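You operate a simulated robot arm through the tools that you are given. There is no shell and no other tool. Be economical: measure what you need, move in short steps, check, and stop when the job is done.

The job below is to be done with a simulated robot arm. You get a single attempt, and the scene is never put back.

JOB
The press halted part-way: shut the guard, release the dies and lock it out.
Fine: white button, wait till the dies stand open, switch off, key to the yellow tray.
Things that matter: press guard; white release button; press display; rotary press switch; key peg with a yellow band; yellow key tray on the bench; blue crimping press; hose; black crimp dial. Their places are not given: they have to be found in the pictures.

It is judged by the outcome, as a careful person would: the job done as asked, and still so three seconds after it is handed in. It fails if anything else is knocked over, pushed out of place, dropped, spilled or broken.

ROBOT AND FRAMES
A 6-joint arm with a two-finger parallel gripper, fixed in place. Base frame: the origin is at the foot of the arm, x ahead of it, y to its left, z up. Units: cm, rad, N and s.
With the tool pointing down near the work surface it reaches from about 24 to 66 cm from the base axis. Its first joint turns from -1.152 to 1.152 rad. Payload 2.9 kg.
Tool frame: the origin (TCP) lies between the finger pads and is the grasp point; the fingertips stand 3 cm ahead of it; z points along the fingers, y is the line along which they close. Largest opening 11 cm; finger width 2, thickness 1; the body of the gripper, 4.8 by 11.2 cm, starts 5.5 cm behind the TCP.
Orientation is that of the tool frame in the base frame, as [roll, pitch, yaw] about the fixed x, y, z axes, in that order (R = Rz(yaw) Ry(pitch) Rx(roll)). With the fingers straight down and closing along the base's y, the tool's x points along the base's -x, its y along +y and its z along -z.

CONTROLS
- The arm moves only by the tool apply_moves. Its argument "commands" is a list of rows, each an object of numbers (a shift or turn left out is 0, a gripper value left out holds the last): "dx", "dy", "dz": the shift along the tool's x, y, z in cm; "ax", "ay", "az": the turn, a rotation vector about the tool's x, y, z in rad; "gripper": the opening, from 0 (shut) to 1 (fully open). In form: [{"dx": .., "dy": .., "dz": .., "ax": .., "ay": .., "az": .., "gripper": ..}, ...]. A call has 1 to 8 rows; each row shifts and turns the commanded pose from where the row before left it, along the tool's axes as they then stand. A row lasts 0.2 s, in which the tool goes at most 5 cm and 0.15 rad; a call with a longer step from one row to the next is refused whole, and so is a gripper value outside its range. Where a pose cannot be reached the arm comes as near as it can. A force on the tool above 40 N (or 10 N above the force at the start of the call, whichever is more), or a blocked arm, ends the call early, and 0.2 s more pass. The fingers move at their own pace (about 10.8 cm/s each) and stop on an object; they squeeze with about 30 N. The grip force told is the motor's: it shows also when the fingers shut on nothing. Time passes only in rows, and 0.2 s behind the last, so rows that do not move let the fingers close. The reply holds the time, the measured pose of the TCP, the force on the tool along the base axes, the opening and the grip force, in the units named above and with some noise, and new pictures: "pictures" is both (left out), scene, wrist or none.
- Cameras (640 x 400 px; columns grow to the right, rows downward): "scene" is fixed at [6.32, 42.29, 138.68]; the picture's right is [-0.87, -0.49, 0.00], its down [-0.27, 0.48, -0.83] and it looks along [0.40, -0.73, -0.55] (base axes); focal length 288 px, centre (320, 200). "wrist" rides on the gripper at [-3.6, 0, -5.7] in the tool frame; the picture's right is [0.00, -1.00, 0.00], its down [0.97, 0.00, -0.24] and it looks along [0.24, 0.00, 0.97] (tool axes); focal length 218 px, centre (320, 200).
- measure_at(camera, pixels): for up to 12 pixels [column, row] of the newest picture of that camera ("zoom" is the newest enlarged one), the place [x, y, z] in the base frame of the surface seen there, good to about 0.2 cm. The clock stands still meanwhile.
- close_up(camera, box): a new picture of the part [left, top, right, bottom] of that camera's present view, enlarged. The clock stands still meanwhile.
- job_done(): hands the job in; it is judged then, once.

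Keep the steps short. Do not move on a guess: measure, check each grasp and each placing, and mend mistakes. In all there are 80 turns and 120 pictures (those below and enlarged ones count). Leave the gripper open and the arm clear of the work at the hand-in unless told otherwise, and finish with a single line.

The tools are called after "Call:" as a command line: name --argument value ..., lists and objects as JSON in quotes. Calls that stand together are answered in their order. apply_moves: Moves the arm, as the interface text tells. Its arguments: {"type":"object","properties":{"commands":{"type":"array"},"pictures":{"type":"string","enum":["both","scene","wrist","none"]}},"required":["commands"]} The other tools are called the same way: measure_at (camera, pixels) gives the place of the surface under pixels of a picture; close_up (camera, box) takes an enlarged picture of a part of a camera's view; job_done () hands the job in.

At the start:

```text
t: 0.0
ee_pos: [44.91, 9.69, 123.0]
orientation: [3.14, 0.001, -3.142]
force: [0.4, 0.2, 0.2]
opening: 10.99
grasp_force: 0.0
```

scene: 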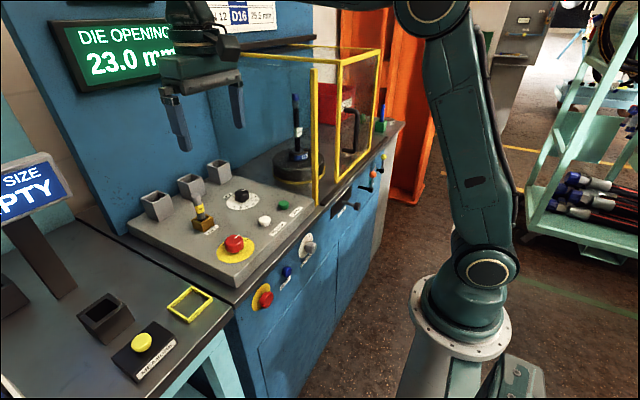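
wrist: 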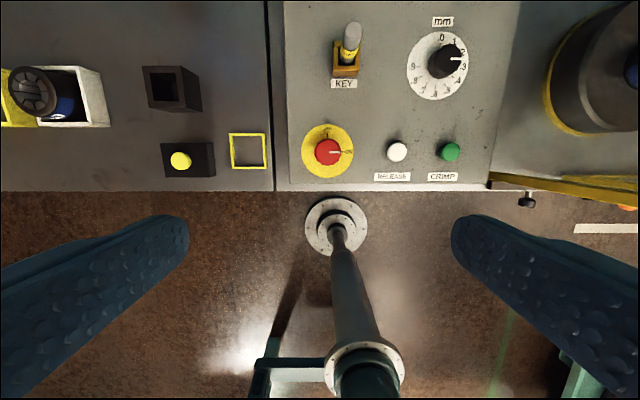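

I see the press panel (key, red rotary switch, white release, green crimp, dial), the guard with a yellow frame at the right, and the display at 23.0 mm. I'll enlarge these areas first.

Call:
close_up --camera "scene" --box '[110, 140, 350, 290]'

Call:
close_up --camera "scene" --box '[230, 20, 422, 220]'

Call:
close_up --camera "wrist" --box '[280, 0, 640, 220]'

Call:
measure_at --camera "wrist" --pixels '[[352, 30], [346, 60], [327, 152], [397, 151], [450, 151], [445, 62], [248, 150], [232, 136], [264, 166], [540, 185], [527, 201], [300, 100]]'

Call:
measure_at --camera "scene" --pixels '[[316, 70], [314, 200], [340, 65], [379, 50], [338, 180], [374, 150], [353, 110], [355, 145], [300, 155], [296, 100], [260, 52], [345, 95]]'

```text
2.67 times, centred on (230, 215) of scene
```

zoom: 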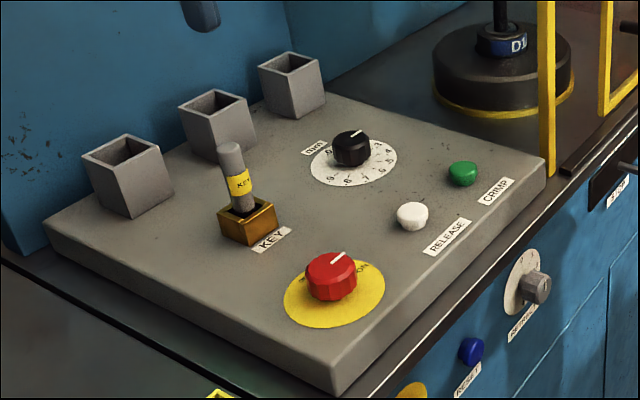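

```text
2.00 times, centred on (326, 120) of scene
```

zoom: 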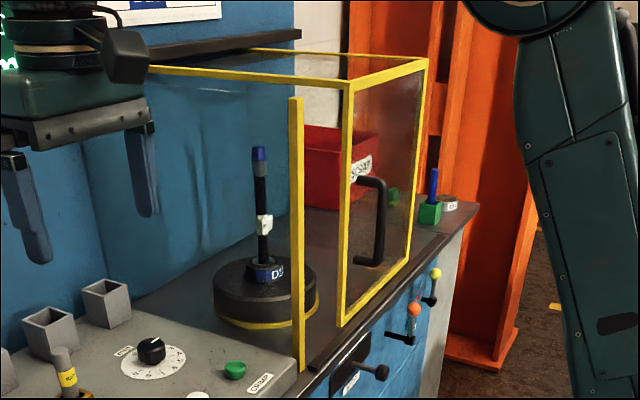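

```text
1.78 times, centred on (460, 110) of wrist
```

zoom: 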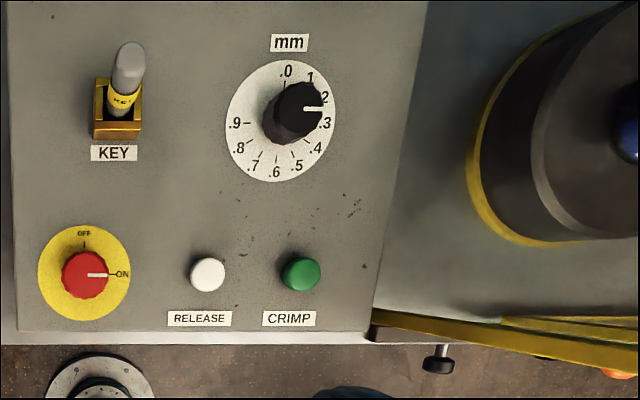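

```text
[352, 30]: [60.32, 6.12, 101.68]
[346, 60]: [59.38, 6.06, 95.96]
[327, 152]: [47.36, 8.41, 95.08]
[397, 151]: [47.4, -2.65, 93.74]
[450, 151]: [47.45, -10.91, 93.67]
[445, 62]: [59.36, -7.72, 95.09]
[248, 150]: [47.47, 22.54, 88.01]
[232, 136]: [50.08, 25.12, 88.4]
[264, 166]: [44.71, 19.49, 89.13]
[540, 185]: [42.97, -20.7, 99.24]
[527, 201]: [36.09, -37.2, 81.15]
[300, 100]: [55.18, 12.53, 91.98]
```

```text
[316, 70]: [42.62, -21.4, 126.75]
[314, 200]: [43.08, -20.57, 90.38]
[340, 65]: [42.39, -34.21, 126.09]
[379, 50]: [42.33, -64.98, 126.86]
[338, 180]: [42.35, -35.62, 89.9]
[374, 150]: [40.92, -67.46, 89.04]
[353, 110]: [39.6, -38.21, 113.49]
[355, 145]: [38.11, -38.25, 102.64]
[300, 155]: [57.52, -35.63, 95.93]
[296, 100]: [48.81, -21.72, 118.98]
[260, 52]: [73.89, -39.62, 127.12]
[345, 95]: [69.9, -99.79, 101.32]
```

Readings: display 23.0 mm, switch ON, key at about (60, 6). The guard is slid back with its left edge at y≈-34; the post is at y≈-21. Its vertical handle is near (38, -38). I'll measure the handle finely.

Call:
close_up --camera "scene" --box '[308, 90, 388, 190]'

Call:
measure_at --camera "scene" --pixels '[[357, 115], [357, 122], [357, 130], [356, 140], [356, 148], [350, 109], [346, 108], [344, 152], [320, 195], [345, 182], [290, 45], [240, 55]]'

Call:
close_up --camera "scene" --box '[50, 0, 210, 100]'

```text
4.00 times, centred on (348, 140) of scene
```

zoom: 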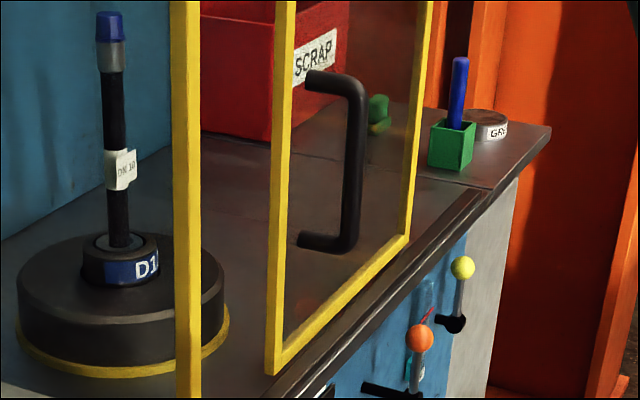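

```text
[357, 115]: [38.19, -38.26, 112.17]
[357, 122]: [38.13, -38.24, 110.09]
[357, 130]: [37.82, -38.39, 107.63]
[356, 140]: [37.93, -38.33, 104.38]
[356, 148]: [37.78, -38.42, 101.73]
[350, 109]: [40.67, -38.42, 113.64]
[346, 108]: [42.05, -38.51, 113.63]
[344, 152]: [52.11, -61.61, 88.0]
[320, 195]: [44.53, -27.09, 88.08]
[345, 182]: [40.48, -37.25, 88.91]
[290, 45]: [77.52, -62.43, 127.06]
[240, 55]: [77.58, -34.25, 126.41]
```

```text
4.00 times, centred on (130, 50) of scene
```

zoom: 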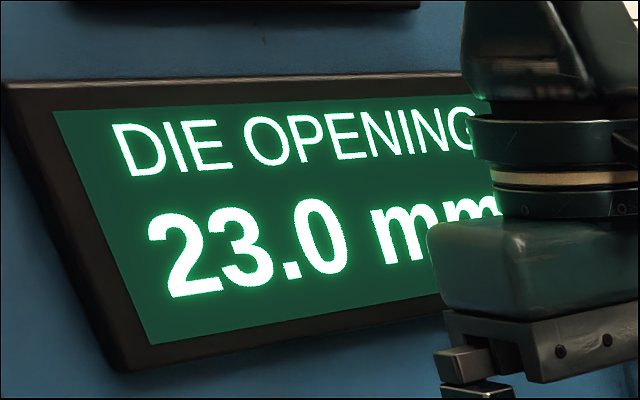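

Handle bar centre is about (38.3, -38.8), z 101–113, standing 4 cm off the panel. I'll pull back to x≈30 while swinging right toward it, with the arm staying in front of the guard.

Call:
apply_moves --commands '[{"dx": 1.9, "dy": -4.6}, {"dx": 1.9, "dy": -4.6}, {"dx": 1.9, "dy": -4.6}, {"dx": 1.9, "dy": -4.6}, {"dx": 1.9, "dy": -4.6}, {"dx": 1.9, "dy": -4.6}, {"dx": 1.9, "dy": -4.6}, {"dx": 1.9, "dy": -4.6}]' --pictures "none"

Call:
apply_moves --commands '[{"dy": -3.9}, {"dy": -3.9}, {"dy": -3.9}, {"ay": -0.15}, {"ay": -0.15}, {"ay": -0.15}, {"ay": -0.15}, {"dx": 0}]'

```text
t: 1.8
ee_pos: [29.52, -27.22, 122.94]
orientation: [-3.141, 0.0, -3.141]
force: [-0.8, 0.4, -0.5]
opening: 11.01
grasp_force: 0.1
```

```text
t: 3.6
ee_pos: [30.72, -43.05, 127.83]
orientation: [3.128, 0.519, 3.133]
force: [0.0, -0.2, -0.2]
opening: 11.0
grasp_force: 0.0
out of reach, approached as far as the arm can: row 4, 6, 7
```

scene: 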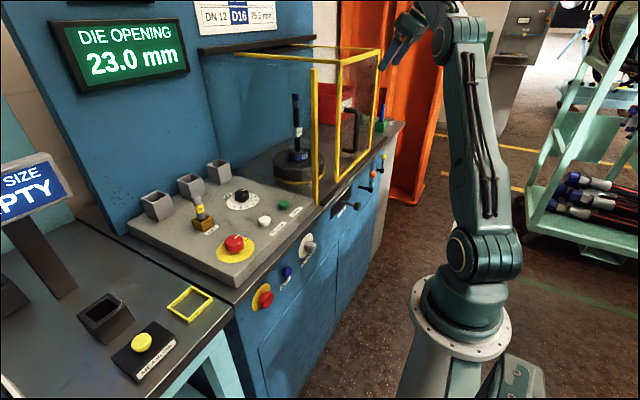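
wrist: 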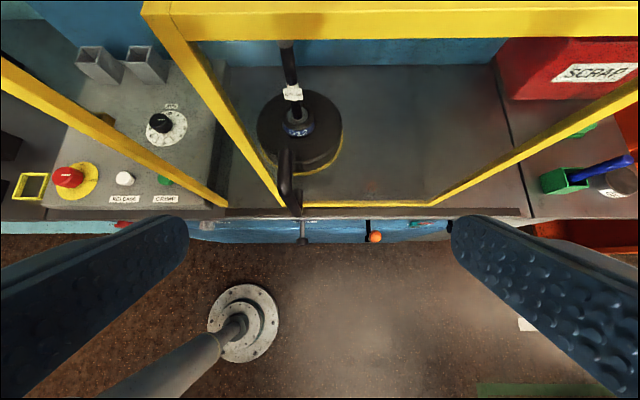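

The arm met its turn limit here (tilt 0.52 reached, y -43). Moving ahead (+x) relieves that. A small step along the tool axis will show where the commanded pose stands.

Call:
apply_moves --commands '[{"dz": 3}, {"dx": 0}]' --pictures "none"

```text
t: 4.2
ee_pos: [32.67, -44.1, 126.23]
orientation: [3.13, 0.515, 3.134]
force: [0.4, 0.1, 0.6]
opening: 10.99
grasp_force: 0.0
out of reach, approached as far as the arm can: row 1
```

Call:
apply_moves --commands '[{"dy": 3}, {"dy": 2}, {"dx": 0}]' --pictures "none"

```text
t: 5.0
ee_pos: [33.62, -40.92, 128.59]
orientation: [3.127, 0.516, 3.135]
force: [0.4, 0.0, -0.1]
opening: 11.02
grasp_force: 0.1
out of reach, approached as far as the arm can: row 1, 2
```

The pose is still at a limit. I'll ease the tilt back a little and lower.

Call:
apply_moves --commands '[{"ay": 0.15}, {"ay": 0.1}, {"dx": 0}]' --pictures "scene"

```text
t: 5.8
ee_pos: [33.34, -40.78, 128.69]
orientation: [3.131, 0.268, 3.139]
force: [0.2, -0.5, -0.2]
opening: 11.01
grasp_force: 0.0
```

scene: 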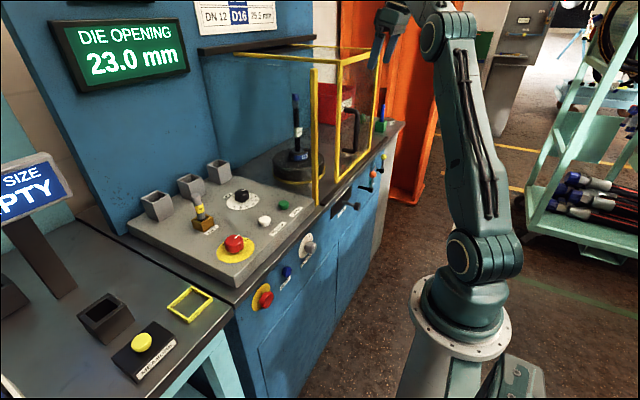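

That pose was reached (tilt 0.27, enough to keep the wrist clear of the guard). I'll centre on y=-38.8 and go down along the tool axis to just above the handle, then look.

Call:
apply_moves --commands '[{"dx": 0.19, "dy": 1, "dz": 2.15}, {"dy": 1, "dz": 2.15}, {"dz": 3}, {"dz": 2}, {"dx": 0}]'

```text
t: 7.0
ee_pos: [36.52, -40.07, 121.0]
orientation: [3.128, 0.267, 3.137]
force: [-0.2, 0.1, 0.6]
opening: 11.01
grasp_force: 0.0
out of reach, approached as far as the arm can: row 3, 4
```

scene: 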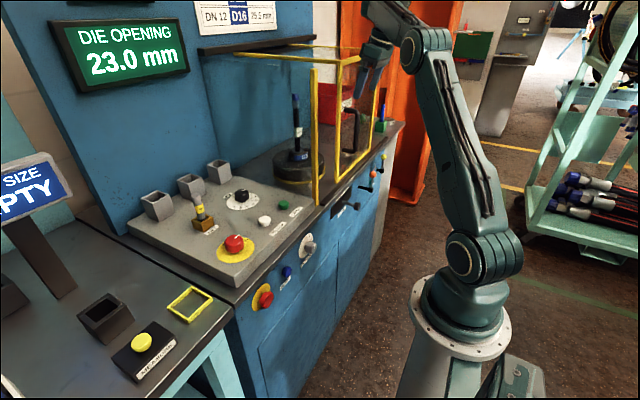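
wrist: 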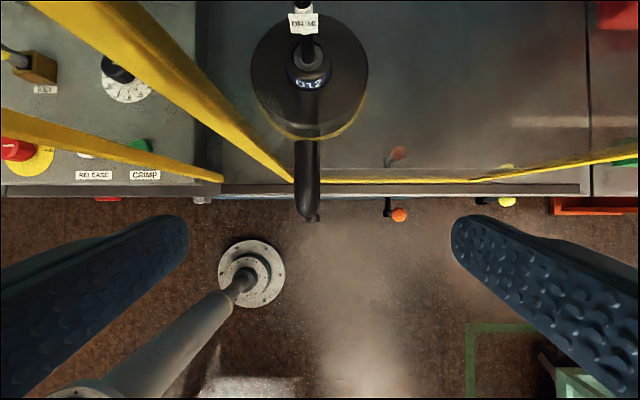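

The arm yields as it goes lower with the tool tilted outward, so a wrist limit is likely. I'll trade some of that tilt for a sideways lean, which needs less bending. The tips stay above the handle.

Call:
apply_moves --commands '[{"ay": 0.07, "ax": -0.1}, {"ax": -0.1}, {"dx": 0}]' --pictures "none"

Call:
apply_moves --commands '[{"dz": 2}, {"dx": 0}]' --pictures "none"

```text
t: 7.8
ee_pos: [36.54, -40.11, 121.18]
orientation: [2.932, 0.199, -3.142]
force: [-0.5, 0.3, -0.3]
opening: 10.97
grasp_force: 0.1
```

```text
t: 8.4
ee_pos: [36.83, -39.51, 119.18]
orientation: [2.932, 0.2, -3.141]
force: [-0.4, 1.2, 0.4]
opening: 11.0
grasp_force: 0.1
```

That works. Now I go down over the handle in steps, to the point where the fingers straddle it.

Call:
apply_moves --commands '[{"dx": 0.3, "dy": -0.4, "dz": 2}, {"dx": 0.28, "dy": -0.44, "dz": 2}, {"dz": 2}, {"dz": 2.3}, {"dx": 0}]'

```text
t: 9.6
ee_pos: [38.73, -39.65, 111.9]
orientation: [2.93, 0.198, -3.14]
force: [-0.2, -0.3, -0.7]
opening: 10.97
grasp_force: 0.1
out of reach, approached as far as the arm can: row 4
```

scene: 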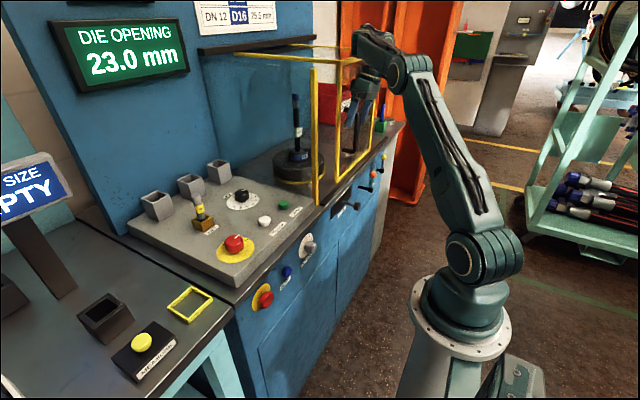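
wrist: 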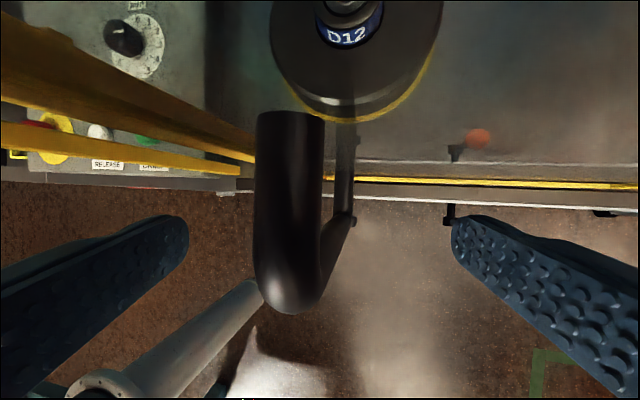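

The handle stands between the fingers. I'll lessen the forward tilt slightly, draw back 0.8 cm from the panel, and narrow the fingers loosely round the bar.

Call:
apply_moves --commands '[{"ay": 0.08, "gripper": 0.45}, {"dx": 0.8}, {"dx": 0}]'

```text
t: 10.4
ee_pos: [37.74, -39.57, 111.57]
orientation: [2.933, 0.121, -3.126]
force: [0.2, -0.1, 0.0]
opening: 4.96
grasp_force: 0.0
```

scene: 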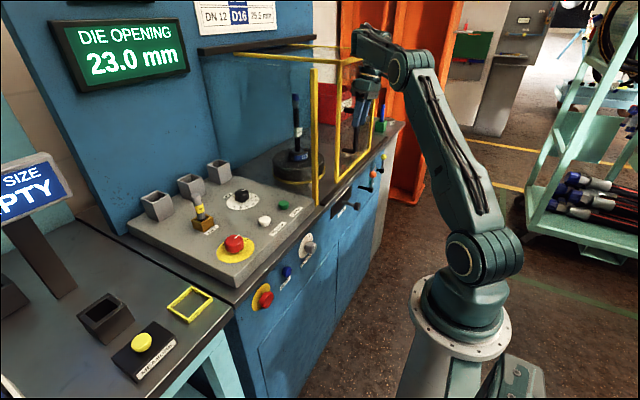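
wrist: 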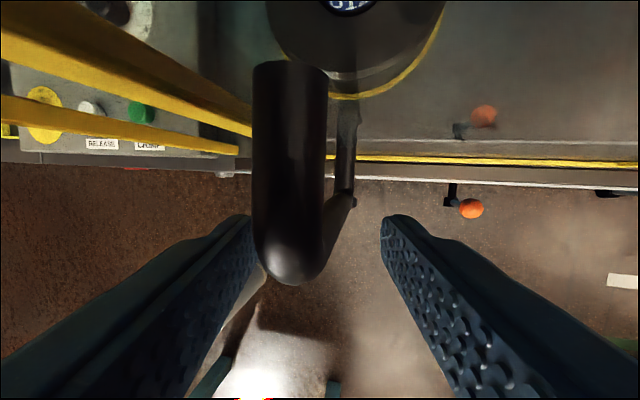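

The fingers stand either side of the bar. I push +y in short steps to start the guard sliding.

Call:
apply_moves --commands '[{"dy": 1.47, "dz": 0.31}, {"dy": 1.47, "dz": 0.31}, {"dy": 1.47, "dz": 0.31}, {"dx": 0}]'

```text
t: 11.4
ee_pos: [38.4, -36.16, 112.55]
orientation: [2.932, 0.116, -3.125]
force: [0.2, -0.6, -0.3]
opening: 4.95
grasp_force: 0.2
out of reach, approached as far as the arm can: row 2, 3
```

scene: 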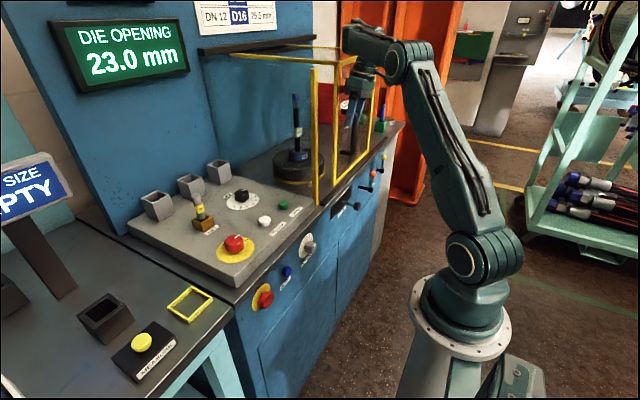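
wrist: 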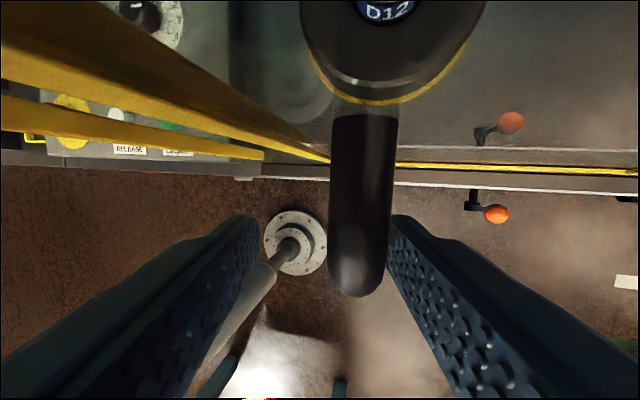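

The guard has begun to move, but the arm drifts up and out at its limit. I'll lean the tool a bit more sideways, take out the forward tilt, and regain height and x.

Call:
apply_moves --commands '[{"ay": 0.1, "ax": -0.1}, {"dx": 0.4, "dz": 0.6}, {"dx": 0.3, "dz": 0.6}, {"dx": 0}]' --pictures "none"

Call:
apply_moves --commands '[{"dy": 1.43, "dz": 0.45}, {"dy": 1.43, "dz": 0.45}, {"dx": 0}]'

```text
t: 12.4
ee_pos: [37.55, -35.64, 111.33]
orientation: [2.836, 0.022, -3.1]
force: [0.7, -0.4, 0.4]
opening: 4.94
grasp_force: 0.0
```

```text
t: 13.2
ee_pos: [37.49, -32.47, 111.32]
orientation: [2.835, 0.025, -3.099]
force: [-0.2, 0.8, -1.0]
opening: 4.97
grasp_force: 0.0
```

scene: 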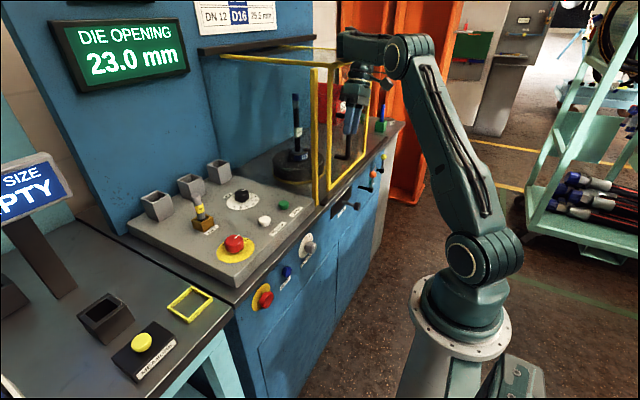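
wrist: 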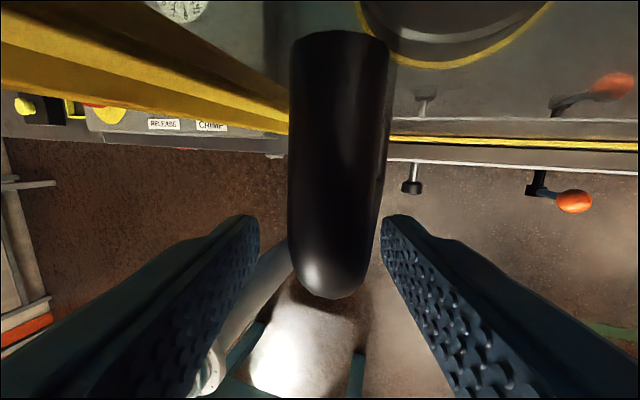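

The guard slides smoothly (its left edge is now at column ~329, post at ~314). I continue in the same way.

Call:
apply_moves --commands '[{"dy": 1.43, "dz": 0.45}, {"dy": 1.43, "dz": 0.45}, {"dx": 0}]' --pictures "scene"

Call:
measure_at --camera "scene" --pixels '[[314, 150], [325, 120], [323, 140], [328, 185]]'

```text
t: 14.0
ee_pos: [37.95, -29.98, 112.06]
orientation: [2.834, 0.02, -3.098]
force: [0.2, -0.3, 0.1]
opening: 4.94
grasp_force: 0.0
out of reach, approached as far as the arm can: row 2
```

scene: 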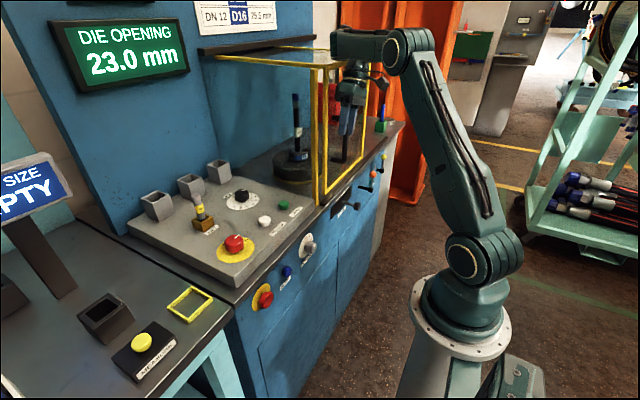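

```text
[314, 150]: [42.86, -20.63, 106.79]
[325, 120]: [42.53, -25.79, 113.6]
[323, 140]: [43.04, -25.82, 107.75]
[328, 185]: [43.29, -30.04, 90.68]
```

The guard's edge is at y=-25.8, so there are about 4–5 cm to go. The arm is again at its limit; I'll add some more sideways lean and continue.

Call:
apply_moves --commands '[{"ax": -0.12}, {"dx": 0.4, "dz": 0.5}, {"dy": 1.37, "dz": 0.62}, {"dx": 0}]' --pictures "none"

Call:
apply_moves --commands '[{"dy": 1.37, "dz": 0.62}, {"dx": 0}]'

```text
t: 15.0
ee_pos: [37.26, -28.31, 111.56]
orientation: [2.716, 0.021, -3.1]
force: [-1.3, 0.8, -0.7]
opening: 4.94
grasp_force: 0.0
```

```text
t: 15.6
ee_pos: [37.05, -26.88, 111.71]
orientation: [2.717, 0.02, -3.099]
force: [-3.9, -5.8, 0.5]
opening: 5.23
grasp_force: 3.0
```

scene: 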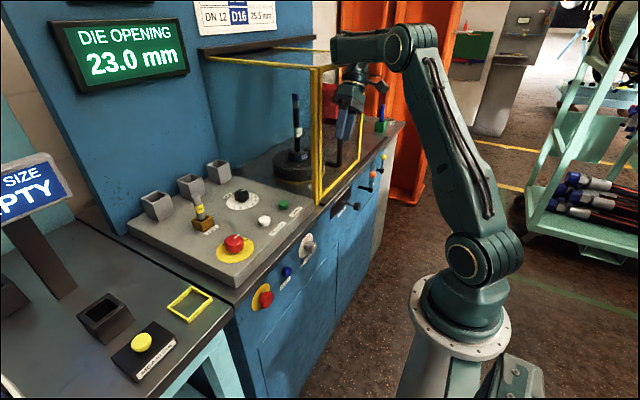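
wrist: 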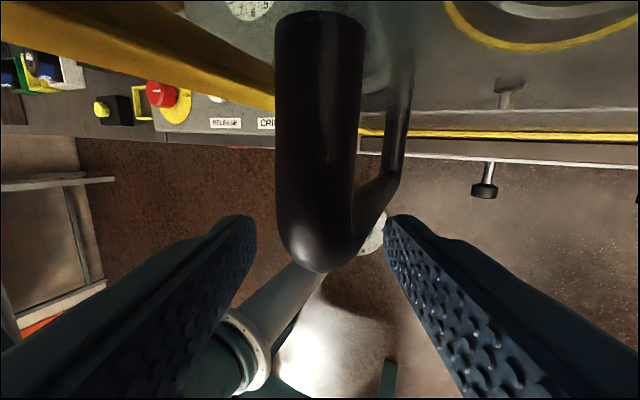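

A reaction of about 6 N appears. I check whether the guard has met the post.

Call:
close_up --camera "scene" --box '[280, 50, 376, 210]'

Call:
measure_at --camera "scene" --pixels '[[313, 120], [321, 120], [319, 200], [323, 70]]'

```text
2.50 times, centred on (328, 130) of scene
```

zoom: 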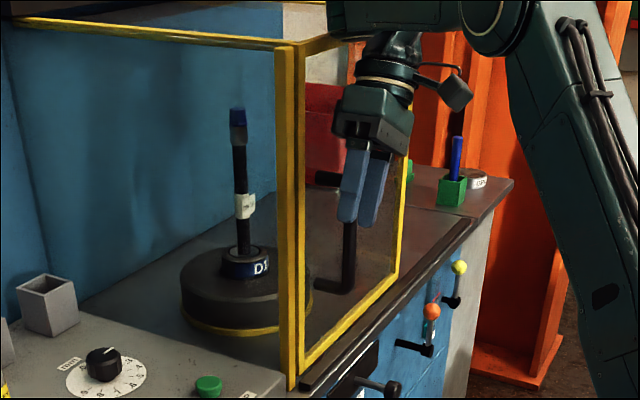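

```text
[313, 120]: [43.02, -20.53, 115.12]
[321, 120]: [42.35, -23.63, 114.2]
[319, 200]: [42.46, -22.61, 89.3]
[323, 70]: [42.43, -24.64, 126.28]
```

It looks shut or nearly so. One more small push to confirm it's against its stop.

Call:
apply_moves --commands '[{"dy": 0.5, "dz": 0.22}, {"dy": 0.5, "dz": 0.22}, {"dx": 0}]' --pictures "none"

Call:
close_up --camera "scene" --box '[280, 50, 376, 210]'

```text
t: 16.4
ee_pos: [37.36, -26.54, 112.1]
orientation: [2.717, 0.021, -3.103]
force: [-4.0, -12.5, -1.8]
opening: 5.57
grasp_force: 6.6
out of reach, approached as far as the arm can: row 1, 2
```

```text
2.50 times, centred on (328, 130) of scene
```

zoom: 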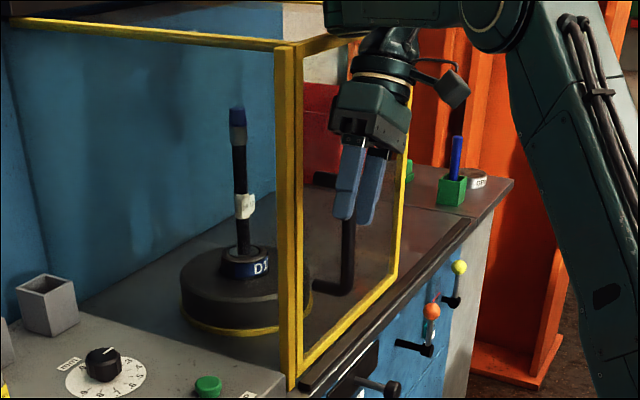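

The pushing force rose with no further travel, so the guard is shut on the post. I back off slightly and withdraw straight out (−x) from the handle.

Call:
apply_moves --commands '[{"dy": -0.5, "gripper": 0.7}, {"dx": 2}, {"dx": 2}, {"dx": 0}]'

```text
t: 17.4
ee_pos: [34.11, -27.69, 112.65]
orientation: [2.713, 0.02, -3.099]
force: [0.8, 0.1, -0.7]
opening: 7.69
grasp_force: 0.1
out of reach, approached as far as the arm can: row 2, 3
```

scene: 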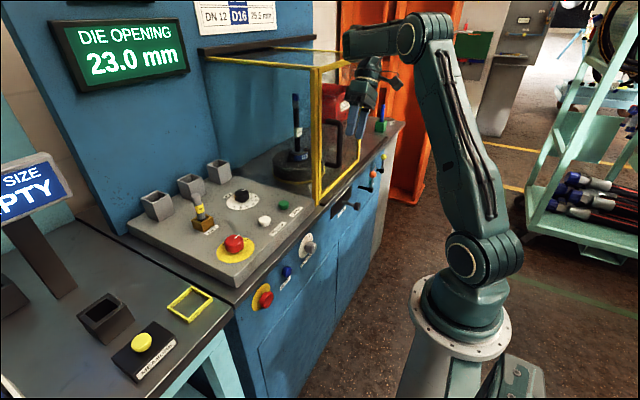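
wrist: 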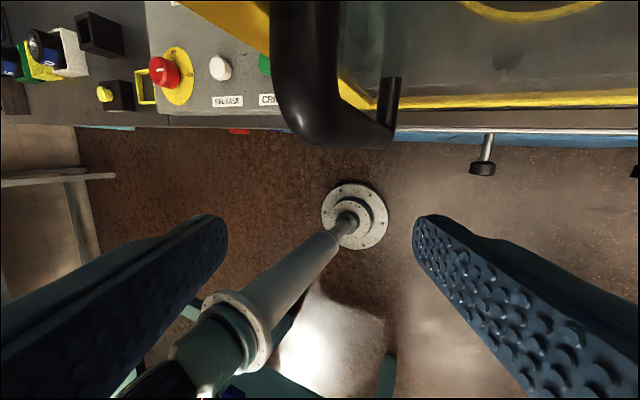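

Clear of the handle with the guard standing shut. I lift away, straighten the tool and close the fingers.

Call:
apply_moves --commands '[{"dz": -3, "dy": 1.5}, {"dz": -3, "dy": 1.5}, {"dz": -3, "dy": 1.5}, {"ax": 0.14}, {"ax": 0.14}, {"ax": 0.145, "gripper": 0}, {"dx": 0}]' --pictures "none"

```text
t: 19.0
ee_pos: [33.71, -27.24, 122.91]
orientation: [-3.14, 0.023, -3.099]
force: [-0.7, 0.3, -0.3]
opening: 0.02
grasp_force: 30.2
```

Tool upright. I carry on to above the white release button (47.4, -2.7): left first, then forward, keeping clear of the post.

Call:
apply_moves --commands '[{"az": 0.043, "ay": 0.022}, {"dy": 4.9}, {"dy": 4.9}, {"dy": 4.9}, {"dy": 4.9}, {"dy": 4.9}, {"dx": -4.5}, {"dx": -4.5}]' --pictures "none"

Call:
apply_moves --commands '[{"dx": -4.5, "dz": 2}, {"dz": 4}, {"dz": 4}, {"dx": 0}]'

```text
t: 20.8
ee_pos: [43.12, -4.67, 124.64]
orientation: [3.129, 0.002, 2.879]
force: [1.8, 2.6, 0.0]
opening: 0.03
grasp_force: 30.2
out of reach, approached as far as the arm can: row 3, 4, 6
```

```text
t: 21.8
ee_pos: [47.89, -2.77, 114.52]
orientation: [3.14, 0.003, -3.141]
force: [-0.4, -0.3, 0.3]
opening: 0.0
grasp_force: 29.6
```

scene: 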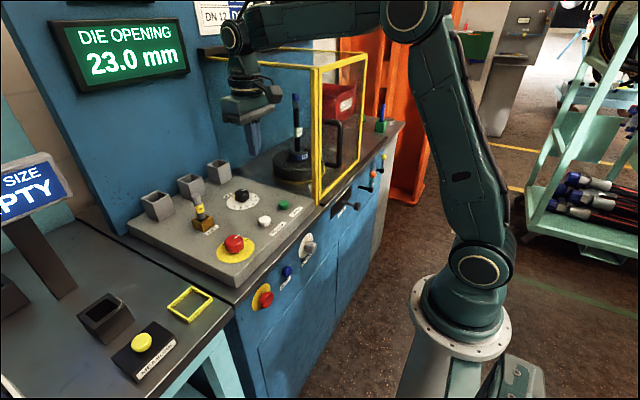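
wrist: 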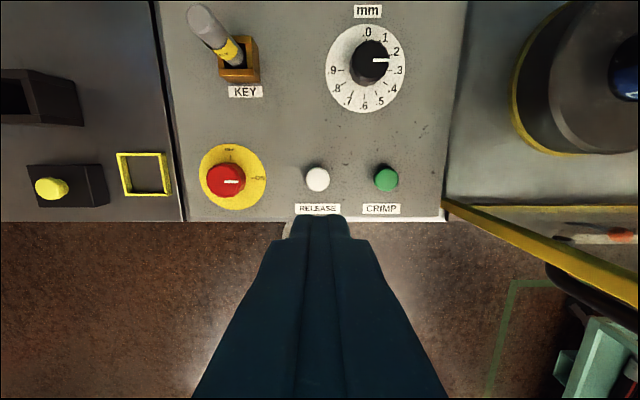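

Good view. I measure the button, switch, key, and tray now from nearer.

Call:
measure_at --camera "wrist" --pixels '[[317, 179], [310, 179], [325, 179], [225, 181], [232, 182], [203, 22], [228, 50], [238, 70], [144, 174], [120, 157], [168, 192], [386, 178]]'

Call:
measure_at --camera "scene" --pixels '[[197, 197], [200, 210], [203, 222], [210, 224], [190, 303], [180, 296], [265, 217], [265, 222], [233, 240], [240, 247]]'

Call:
close_up --camera "wrist" --box '[100, 0, 340, 220]'

```text
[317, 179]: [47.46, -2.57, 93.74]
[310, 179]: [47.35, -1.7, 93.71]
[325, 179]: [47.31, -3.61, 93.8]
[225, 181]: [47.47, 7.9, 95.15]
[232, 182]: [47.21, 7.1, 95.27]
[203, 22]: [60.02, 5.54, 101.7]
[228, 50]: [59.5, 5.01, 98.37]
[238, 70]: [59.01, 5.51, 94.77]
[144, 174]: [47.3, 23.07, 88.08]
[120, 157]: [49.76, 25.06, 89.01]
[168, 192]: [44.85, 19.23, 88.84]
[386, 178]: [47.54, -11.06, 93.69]
```

```text
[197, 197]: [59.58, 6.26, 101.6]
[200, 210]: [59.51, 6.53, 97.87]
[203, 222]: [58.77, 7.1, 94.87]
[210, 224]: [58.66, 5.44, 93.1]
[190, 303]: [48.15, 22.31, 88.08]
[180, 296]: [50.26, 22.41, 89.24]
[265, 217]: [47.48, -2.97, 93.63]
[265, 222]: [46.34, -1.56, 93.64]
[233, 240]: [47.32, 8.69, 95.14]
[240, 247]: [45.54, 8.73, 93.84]
```

```text
1.82 times, centred on (220, 110) of wrist
```

zoom: 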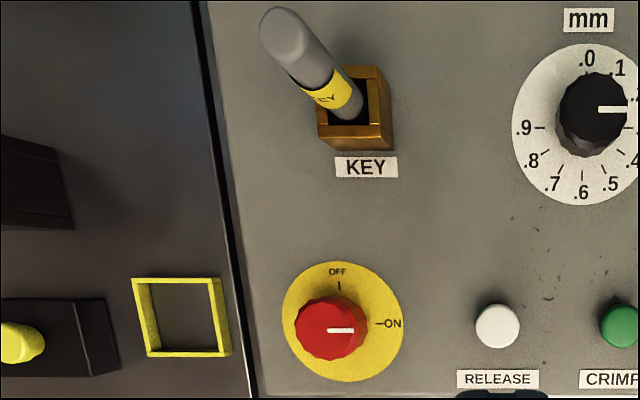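

Release button at (47.4, -2.65), top z 93.75. I descend with closed fingers to just above it (TCP z≈97.7).

Call:
apply_moves --commands '[{"dx": 0.45, "dy": 0.12, "dz": 4.2}, {"dz": 4.2}, {"dz": 4.2}, {"dz": 4.2}, {"dx": 0}]' --pictures "wrist"

```text
t: 23.0
ee_pos: [47.28, -2.83, 97.53]
orientation: [3.141, 0.001, 3.141]
force: [0.0, 0.1, 0.9]
opening: 0.0
grasp_force: 30.0
```

wrist: 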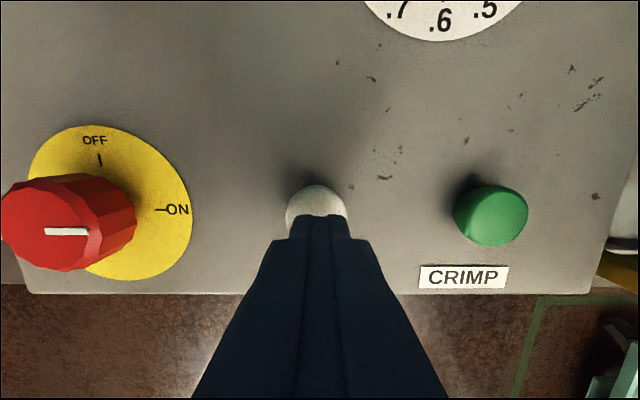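

Right over the white button. Press down gently in small steps.

Call:
apply_moves --commands '[{"dz": 0.5}, {"dz": 0.3}, {"dz": 0.3}, {"dz": 0.2}, {"dx": 0}]' --pictures "scene"

```text
t: 24.2
ee_pos: [47.3, -2.69, 96.55]
orientation: [3.141, 0.001, -3.14]
force: [0.4, -0.4, 1.8]
opening: 0.01
grasp_force: 29.8
```

scene: 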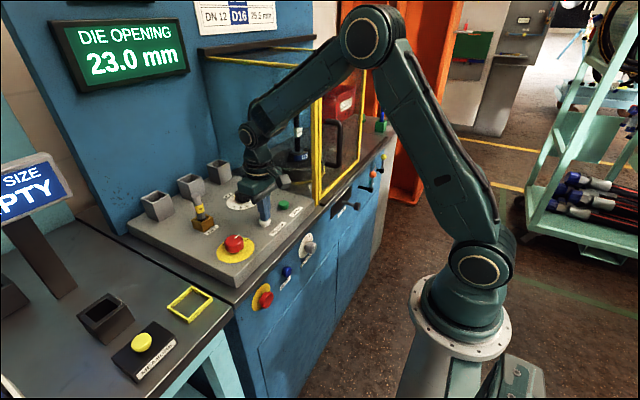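

Touching with ~2 N. Press a bit further.

Call:
apply_moves --commands '[{"dz": 0.2}, {"dz": 0.2}, {"dx": 0}]' --pictures "none"

Call:
close_up --camera "scene" --box '[50, 0, 210, 100]'

```text
t: 25.0
ee_pos: [47.34, -2.8, 96.21]
orientation: [3.14, 0.003, -3.141]
force: [0.3, 2.0, 5.7]
opening: 0.0
grasp_force: 30.1
```

```text
4.00 times, centred on (130, 50) of scene
```

zoom: 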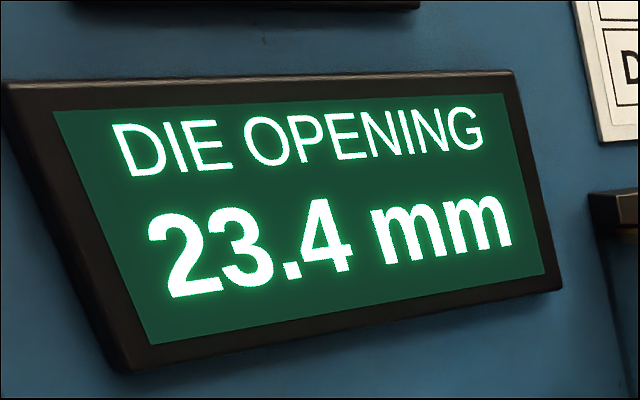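

The display now reads 23.4 mm: the dies are opening. I hold the press and wait, watching.

Call:
apply_moves --commands '[{"dx": 0}, {"dx": 0}, {"dx": 0}, {"dx": 0}]' --pictures "none"

Call:
close_up --camera "scene" --box '[50, 0, 210, 100]'

```text
t: 26.0
ee_pos: [47.32, -2.76, 96.17]
orientation: [3.14, 0.002, -3.141]
force: [1.2, 1.9, 6.8]
opening: 0.0
grasp_force: 30.1
```

```text
4.00 times, centred on (130, 50) of scene
```

zoom: 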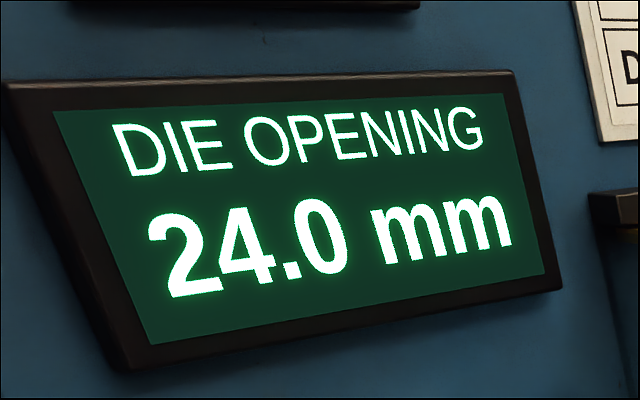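

Rising 0.6 mm/s. I keep holding and waiting.

Call:
apply_moves --commands '[{"dx": 0}, {"dx": 0}, {"dx": 0}, {"dx": 0}, {"dx": 0}, {"dx": 0}, {"dx": 0}, {"dx": 0}]' --pictures "none"

Call:
apply_moves --commands '[{"dx": 0}, {"dx": 0}, {"dx": 0}, {"dx": 0}, {"dx": 0}, {"dx": 0}, {"dx": 0}, {"dx": 0}]' --pictures "none"

Call:
close_up --camera "scene" --box '[50, 0, 210, 100]'

```text
t: 27.8
ee_pos: [47.26, -2.98, 96.04]
orientation: [3.141, 0.001, -3.141]
force: [2.2, -0.2, 7.7]
opening: 0.0
grasp_force: 30.6
```

```text
t: 29.6
ee_pos: [47.21, -2.67, 96.14]
orientation: [3.141, -0.001, -3.14]
force: [1.4, -1.6, 8.1]
opening: 0.0
grasp_force: 29.9
```

```text
4.00 times, centred on (130, 50) of scene
```

zoom: 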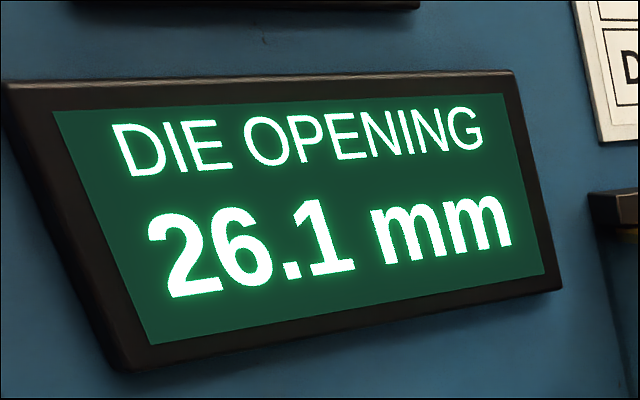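

Call:
apply_moves --commands '[{"dx": 0}, {"dx": 0}, {"dx": 0}, {"dx": 0}, {"dx": 0}, {"dx": 0}, {"dx": 0}, {"dx": 0}]' --pictures "none"

Call:
apply_moves --commands '[{"dx": 0}, {"dx": 0}, {"dx": 0}, {"dx": 0}, {"dx": 0}, {"dx": 0}, {"dx": 0}, {"dx": 0}]' --pictures "none"

Call:
close_up --camera "scene" --box '[50, 0, 210, 100]'

```text
t: 31.4
ee_pos: [47.37, -2.81, 96.15]
orientation: [3.141, 0.001, 3.14]
force: [0.9, -1.0, 8.1]
opening: 0.0
grasp_force: 29.9
```

```text
t: 33.2
ee_pos: [47.29, -2.82, 96.13]
orientation: [3.141, 0.003, -3.141]
force: [-0.1, -1.0, 8.7]
opening: 0.0
grasp_force: 29.7
```

```text
4.00 times, centred on (130, 50) of scene
```

zoom: 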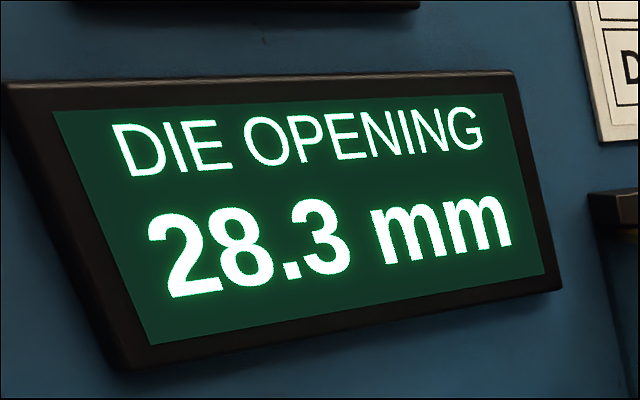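

28.3 mm and still opening; keep waiting.

Call:
apply_moves --commands '[{"dx": 0}, {"dx": 0}, {"dx": 0}, {"dx": 0}, {"dx": 0}, {"dx": 0}, {"dx": 0}, {"dx": 0}]' --pictures "none"

Call:
apply_moves --commands '[{"dx": 0}, {"dx": 0}, {"dx": 0}, {"dx": 0}, {"dx": 0}, {"dx": 0}, {"dx": 0}, {"dx": 0}]' --pictures "none"

Call:
apply_moves --commands '[{"dx": 0}, {"dx": 0}, {"dx": 0}, {"dx": 0}, {"dx": 0}, {"dx": 0}, {"dx": 0}, {"dx": 0}]' --pictures "none"

Call:
close_up --camera "scene" --box '[50, 0, 210, 100]'

```text
t: 35.0
ee_pos: [47.37, -2.86, 96.18]
orientation: [3.141, 0.001, 3.141]
force: [-0.7, -1.3, 8.7]
opening: 0.0
grasp_force: 30.3
```

```text
t: 36.8
ee_pos: [47.35, -2.96, 96.17]
orientation: [3.142, 0.003, -3.141]
force: [-0.4, -0.3, 8.8]
opening: 0.0
grasp_force: 29.8
```

```text
t: 38.6
ee_pos: [47.31, -2.84, 96.01]
orientation: [3.141, 0.001, -3.141]
force: [0.1, 0.5, 8.1]
opening: 0.02
grasp_force: 30.1
```

```text
4.00 times, centred on (130, 50) of scene
```

zoom: 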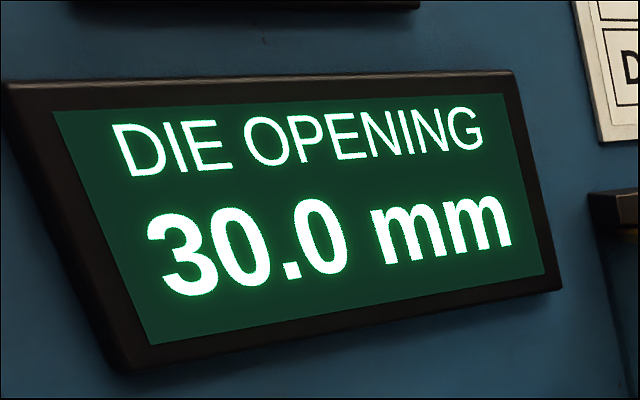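

It reads 30.0 mm, below what the rate would have given (31.5), so it seems to have come to its stop. I lift off, confirm the reading, and go over the red switch at (47.4, 8.2) with the fingers opening.

Call:
apply_moves --commands '[{"dz": -2}, {"dz": -4}, {"dz": -4}, {"dy": 4, "gripper": 0.55}, {"dy": 4}, {"dy": 3}, {"dx": 0}]'

Call:
close_up --camera "scene" --box '[50, 0, 210, 100]'

Call:
close_up --camera "wrist" --box '[240, 80, 400, 220]'

```text
t: 40.2
ee_pos: [47.36, 8.14, 105.89]
orientation: [-3.141, 0.002, -3.141]
force: [-0.4, 0.1, -0.3]
opening: 6.05
grasp_force: 0.1
```

scene: 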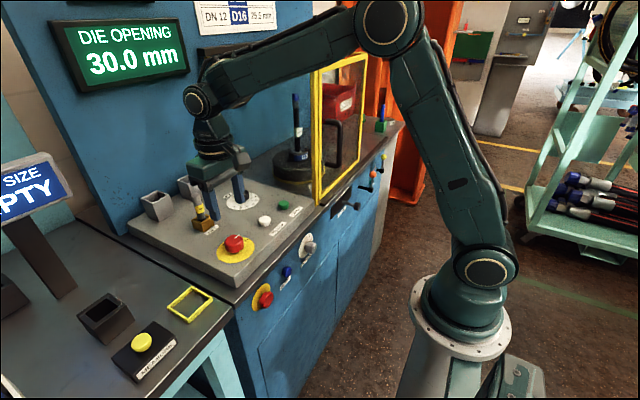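
wrist: 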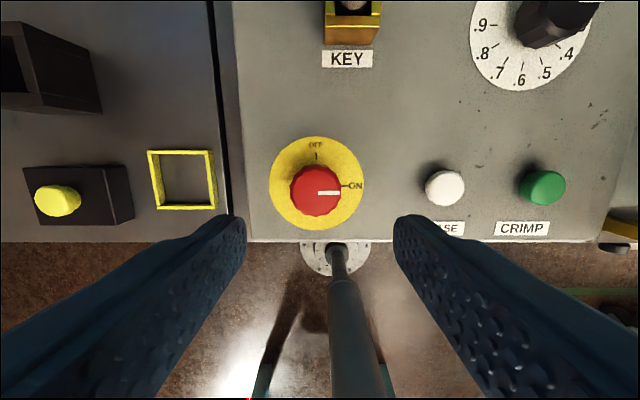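

```text
4.00 times, centred on (130, 50) of scene
```

zoom: 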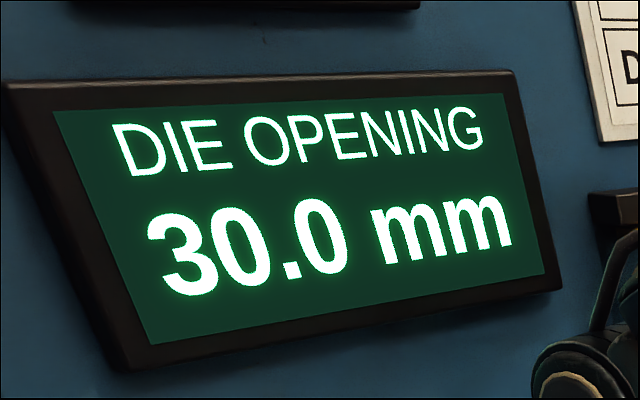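

```text
2.86 times, centred on (320, 150) of wrist
```

zoom: 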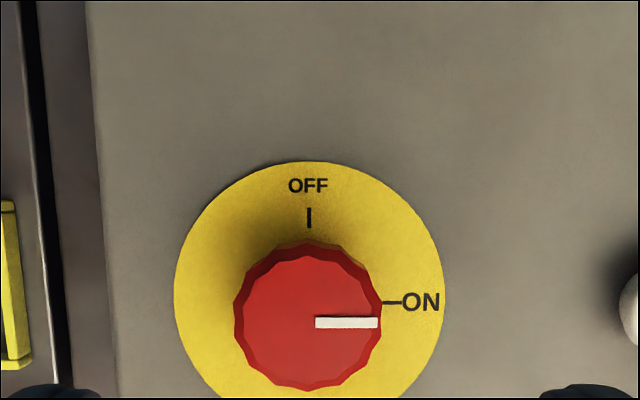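

The dies stand open at 30.0 mm, steady. I find the knob's centre from its edges.

Call:
measure_at --camera "zoom" --pixels '[[240, 322], [374, 328], [306, 262], [306, 384], [306, 322], [308, 190], [425, 240]]'

```text
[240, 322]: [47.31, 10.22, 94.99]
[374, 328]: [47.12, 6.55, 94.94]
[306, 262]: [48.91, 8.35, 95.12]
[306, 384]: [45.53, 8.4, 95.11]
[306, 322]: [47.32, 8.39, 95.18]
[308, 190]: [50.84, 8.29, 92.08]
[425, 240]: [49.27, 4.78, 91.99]
```

Knob centre (47.25, 8.38), diameter 3.7 cm. I lower the open fingers round it to TCP z≈95.6 and close.

Call:
apply_moves --commands '[{"dx": 0.1, "dy": 0.24, "dz": 3.5}, {"dz": 3.5}, {"dz": 3.2}, {"gripper": 0.2}, {"gripper": 0.2}, {"dx": 0}]'

```text
t: 41.6
ee_pos: [47.18, 8.49, 95.84]
orientation: [3.139, 0.0, -3.142]
force: [-2.8, 5.1, -1.6]
opening: 4.06
grasp_force: 44.9
```

scene: 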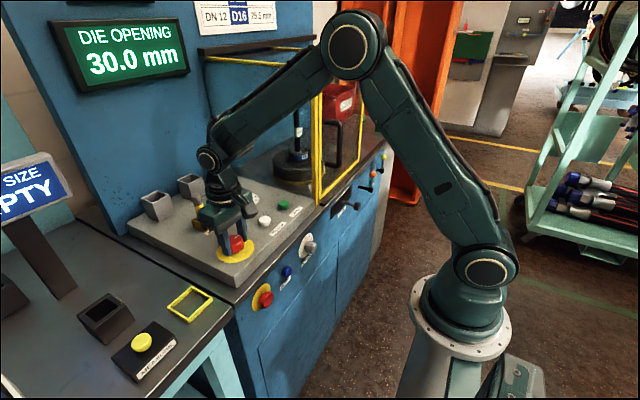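
wrist: 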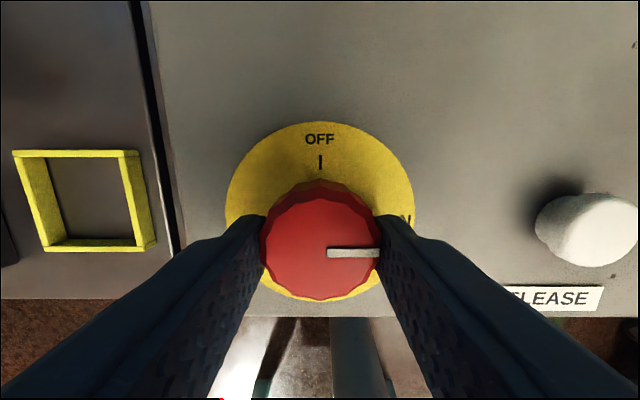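

Gripped (4.06 cm). Turn counter-clockwise seen from above (ON→OFF, az negative), first half.

Call:
apply_moves --commands '[{"az": -0.14}, {"az": -0.14}, {"az": -0.14}, {"az": -0.14}, {"az": -0.14}, {"dx": 0}]' --pictures "wrist"

```text
t: 43.0
ee_pos: [47.22, 8.33, 95.82]
orientation: [3.141, 0.0, -2.444]
force: [8.3, -4.3, -26.2]
opening: 4.09
grasp_force: 45.2
```

wrist: 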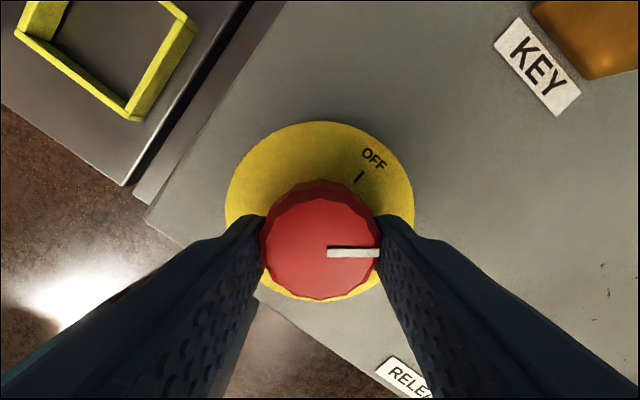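

It turns with the grip (the force is a slight upward pull; I ease down 0.1). Second half to OFF.

Call:
apply_moves --commands '[{"az": -0.14, "dz": 0.08}, {"az": -0.14}, {"az": -0.14}, {"az": -0.14}, {"az": -0.14}, {"az": -0.15}, {"az": -0.03}, {"dx": 0}]' --pictures "wrist"

```text
t: 44.5
ee_pos: [47.39, 8.19, 95.86]
orientation: [-3.133, 0.001, -1.604]
force: [8.5, -2.3, -4.1]
opening: 4.09
grasp_force: 45.7
stopped in row 7: the force on the tool passed its limit (the readings are from after the stop); the commanded pose is now the measured one
```

wrist: 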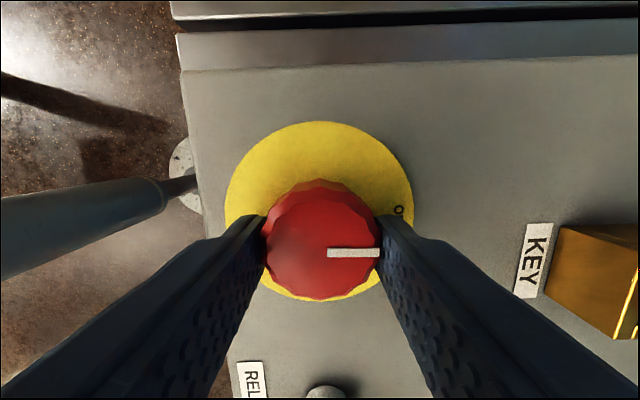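

The turn met its stop at about 88°. I open the fingers and lift to check the pointer.

Call:
apply_moves --commands '[{"gripper": 0.55}, {"gripper": 0.55}, {"dz": -3}, {"dz": -4}, {"dz": -4}, {"dx": 0}]'

Call:
close_up --camera "wrist" --box '[240, 80, 400, 220]'

```text
t: 45.9
ee_pos: [47.4, 8.24, 106.71]
orientation: [-3.135, 0.0, -1.603]
force: [-0.1, 0.3, -0.9]
opening: 6.04
grasp_force: 0.2
```

scene: 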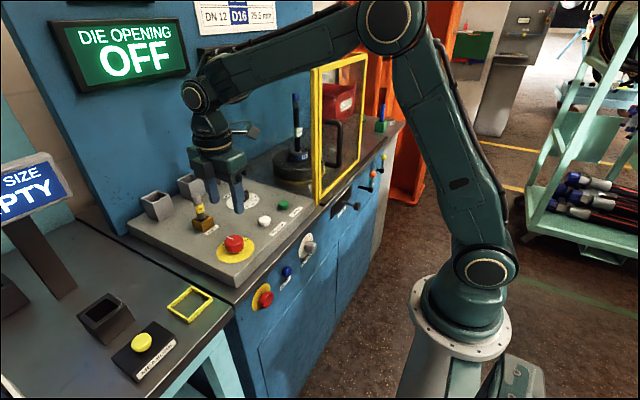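
wrist: 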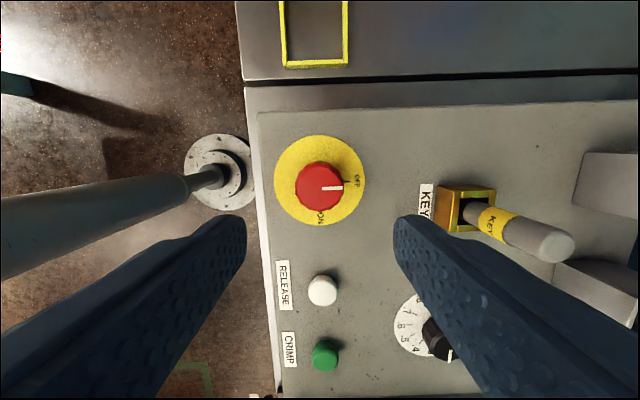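

```text
2.86 times, centred on (320, 150) of wrist
```

zoom: 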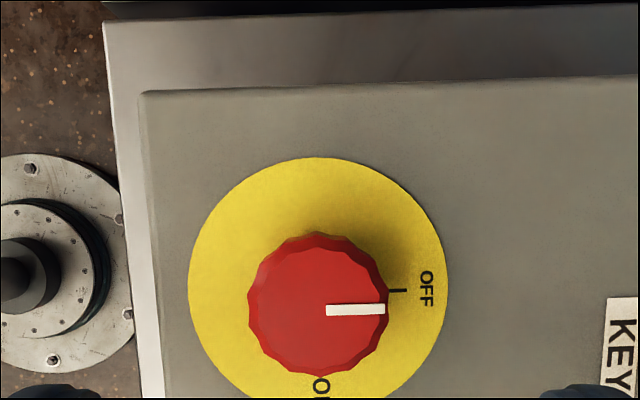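

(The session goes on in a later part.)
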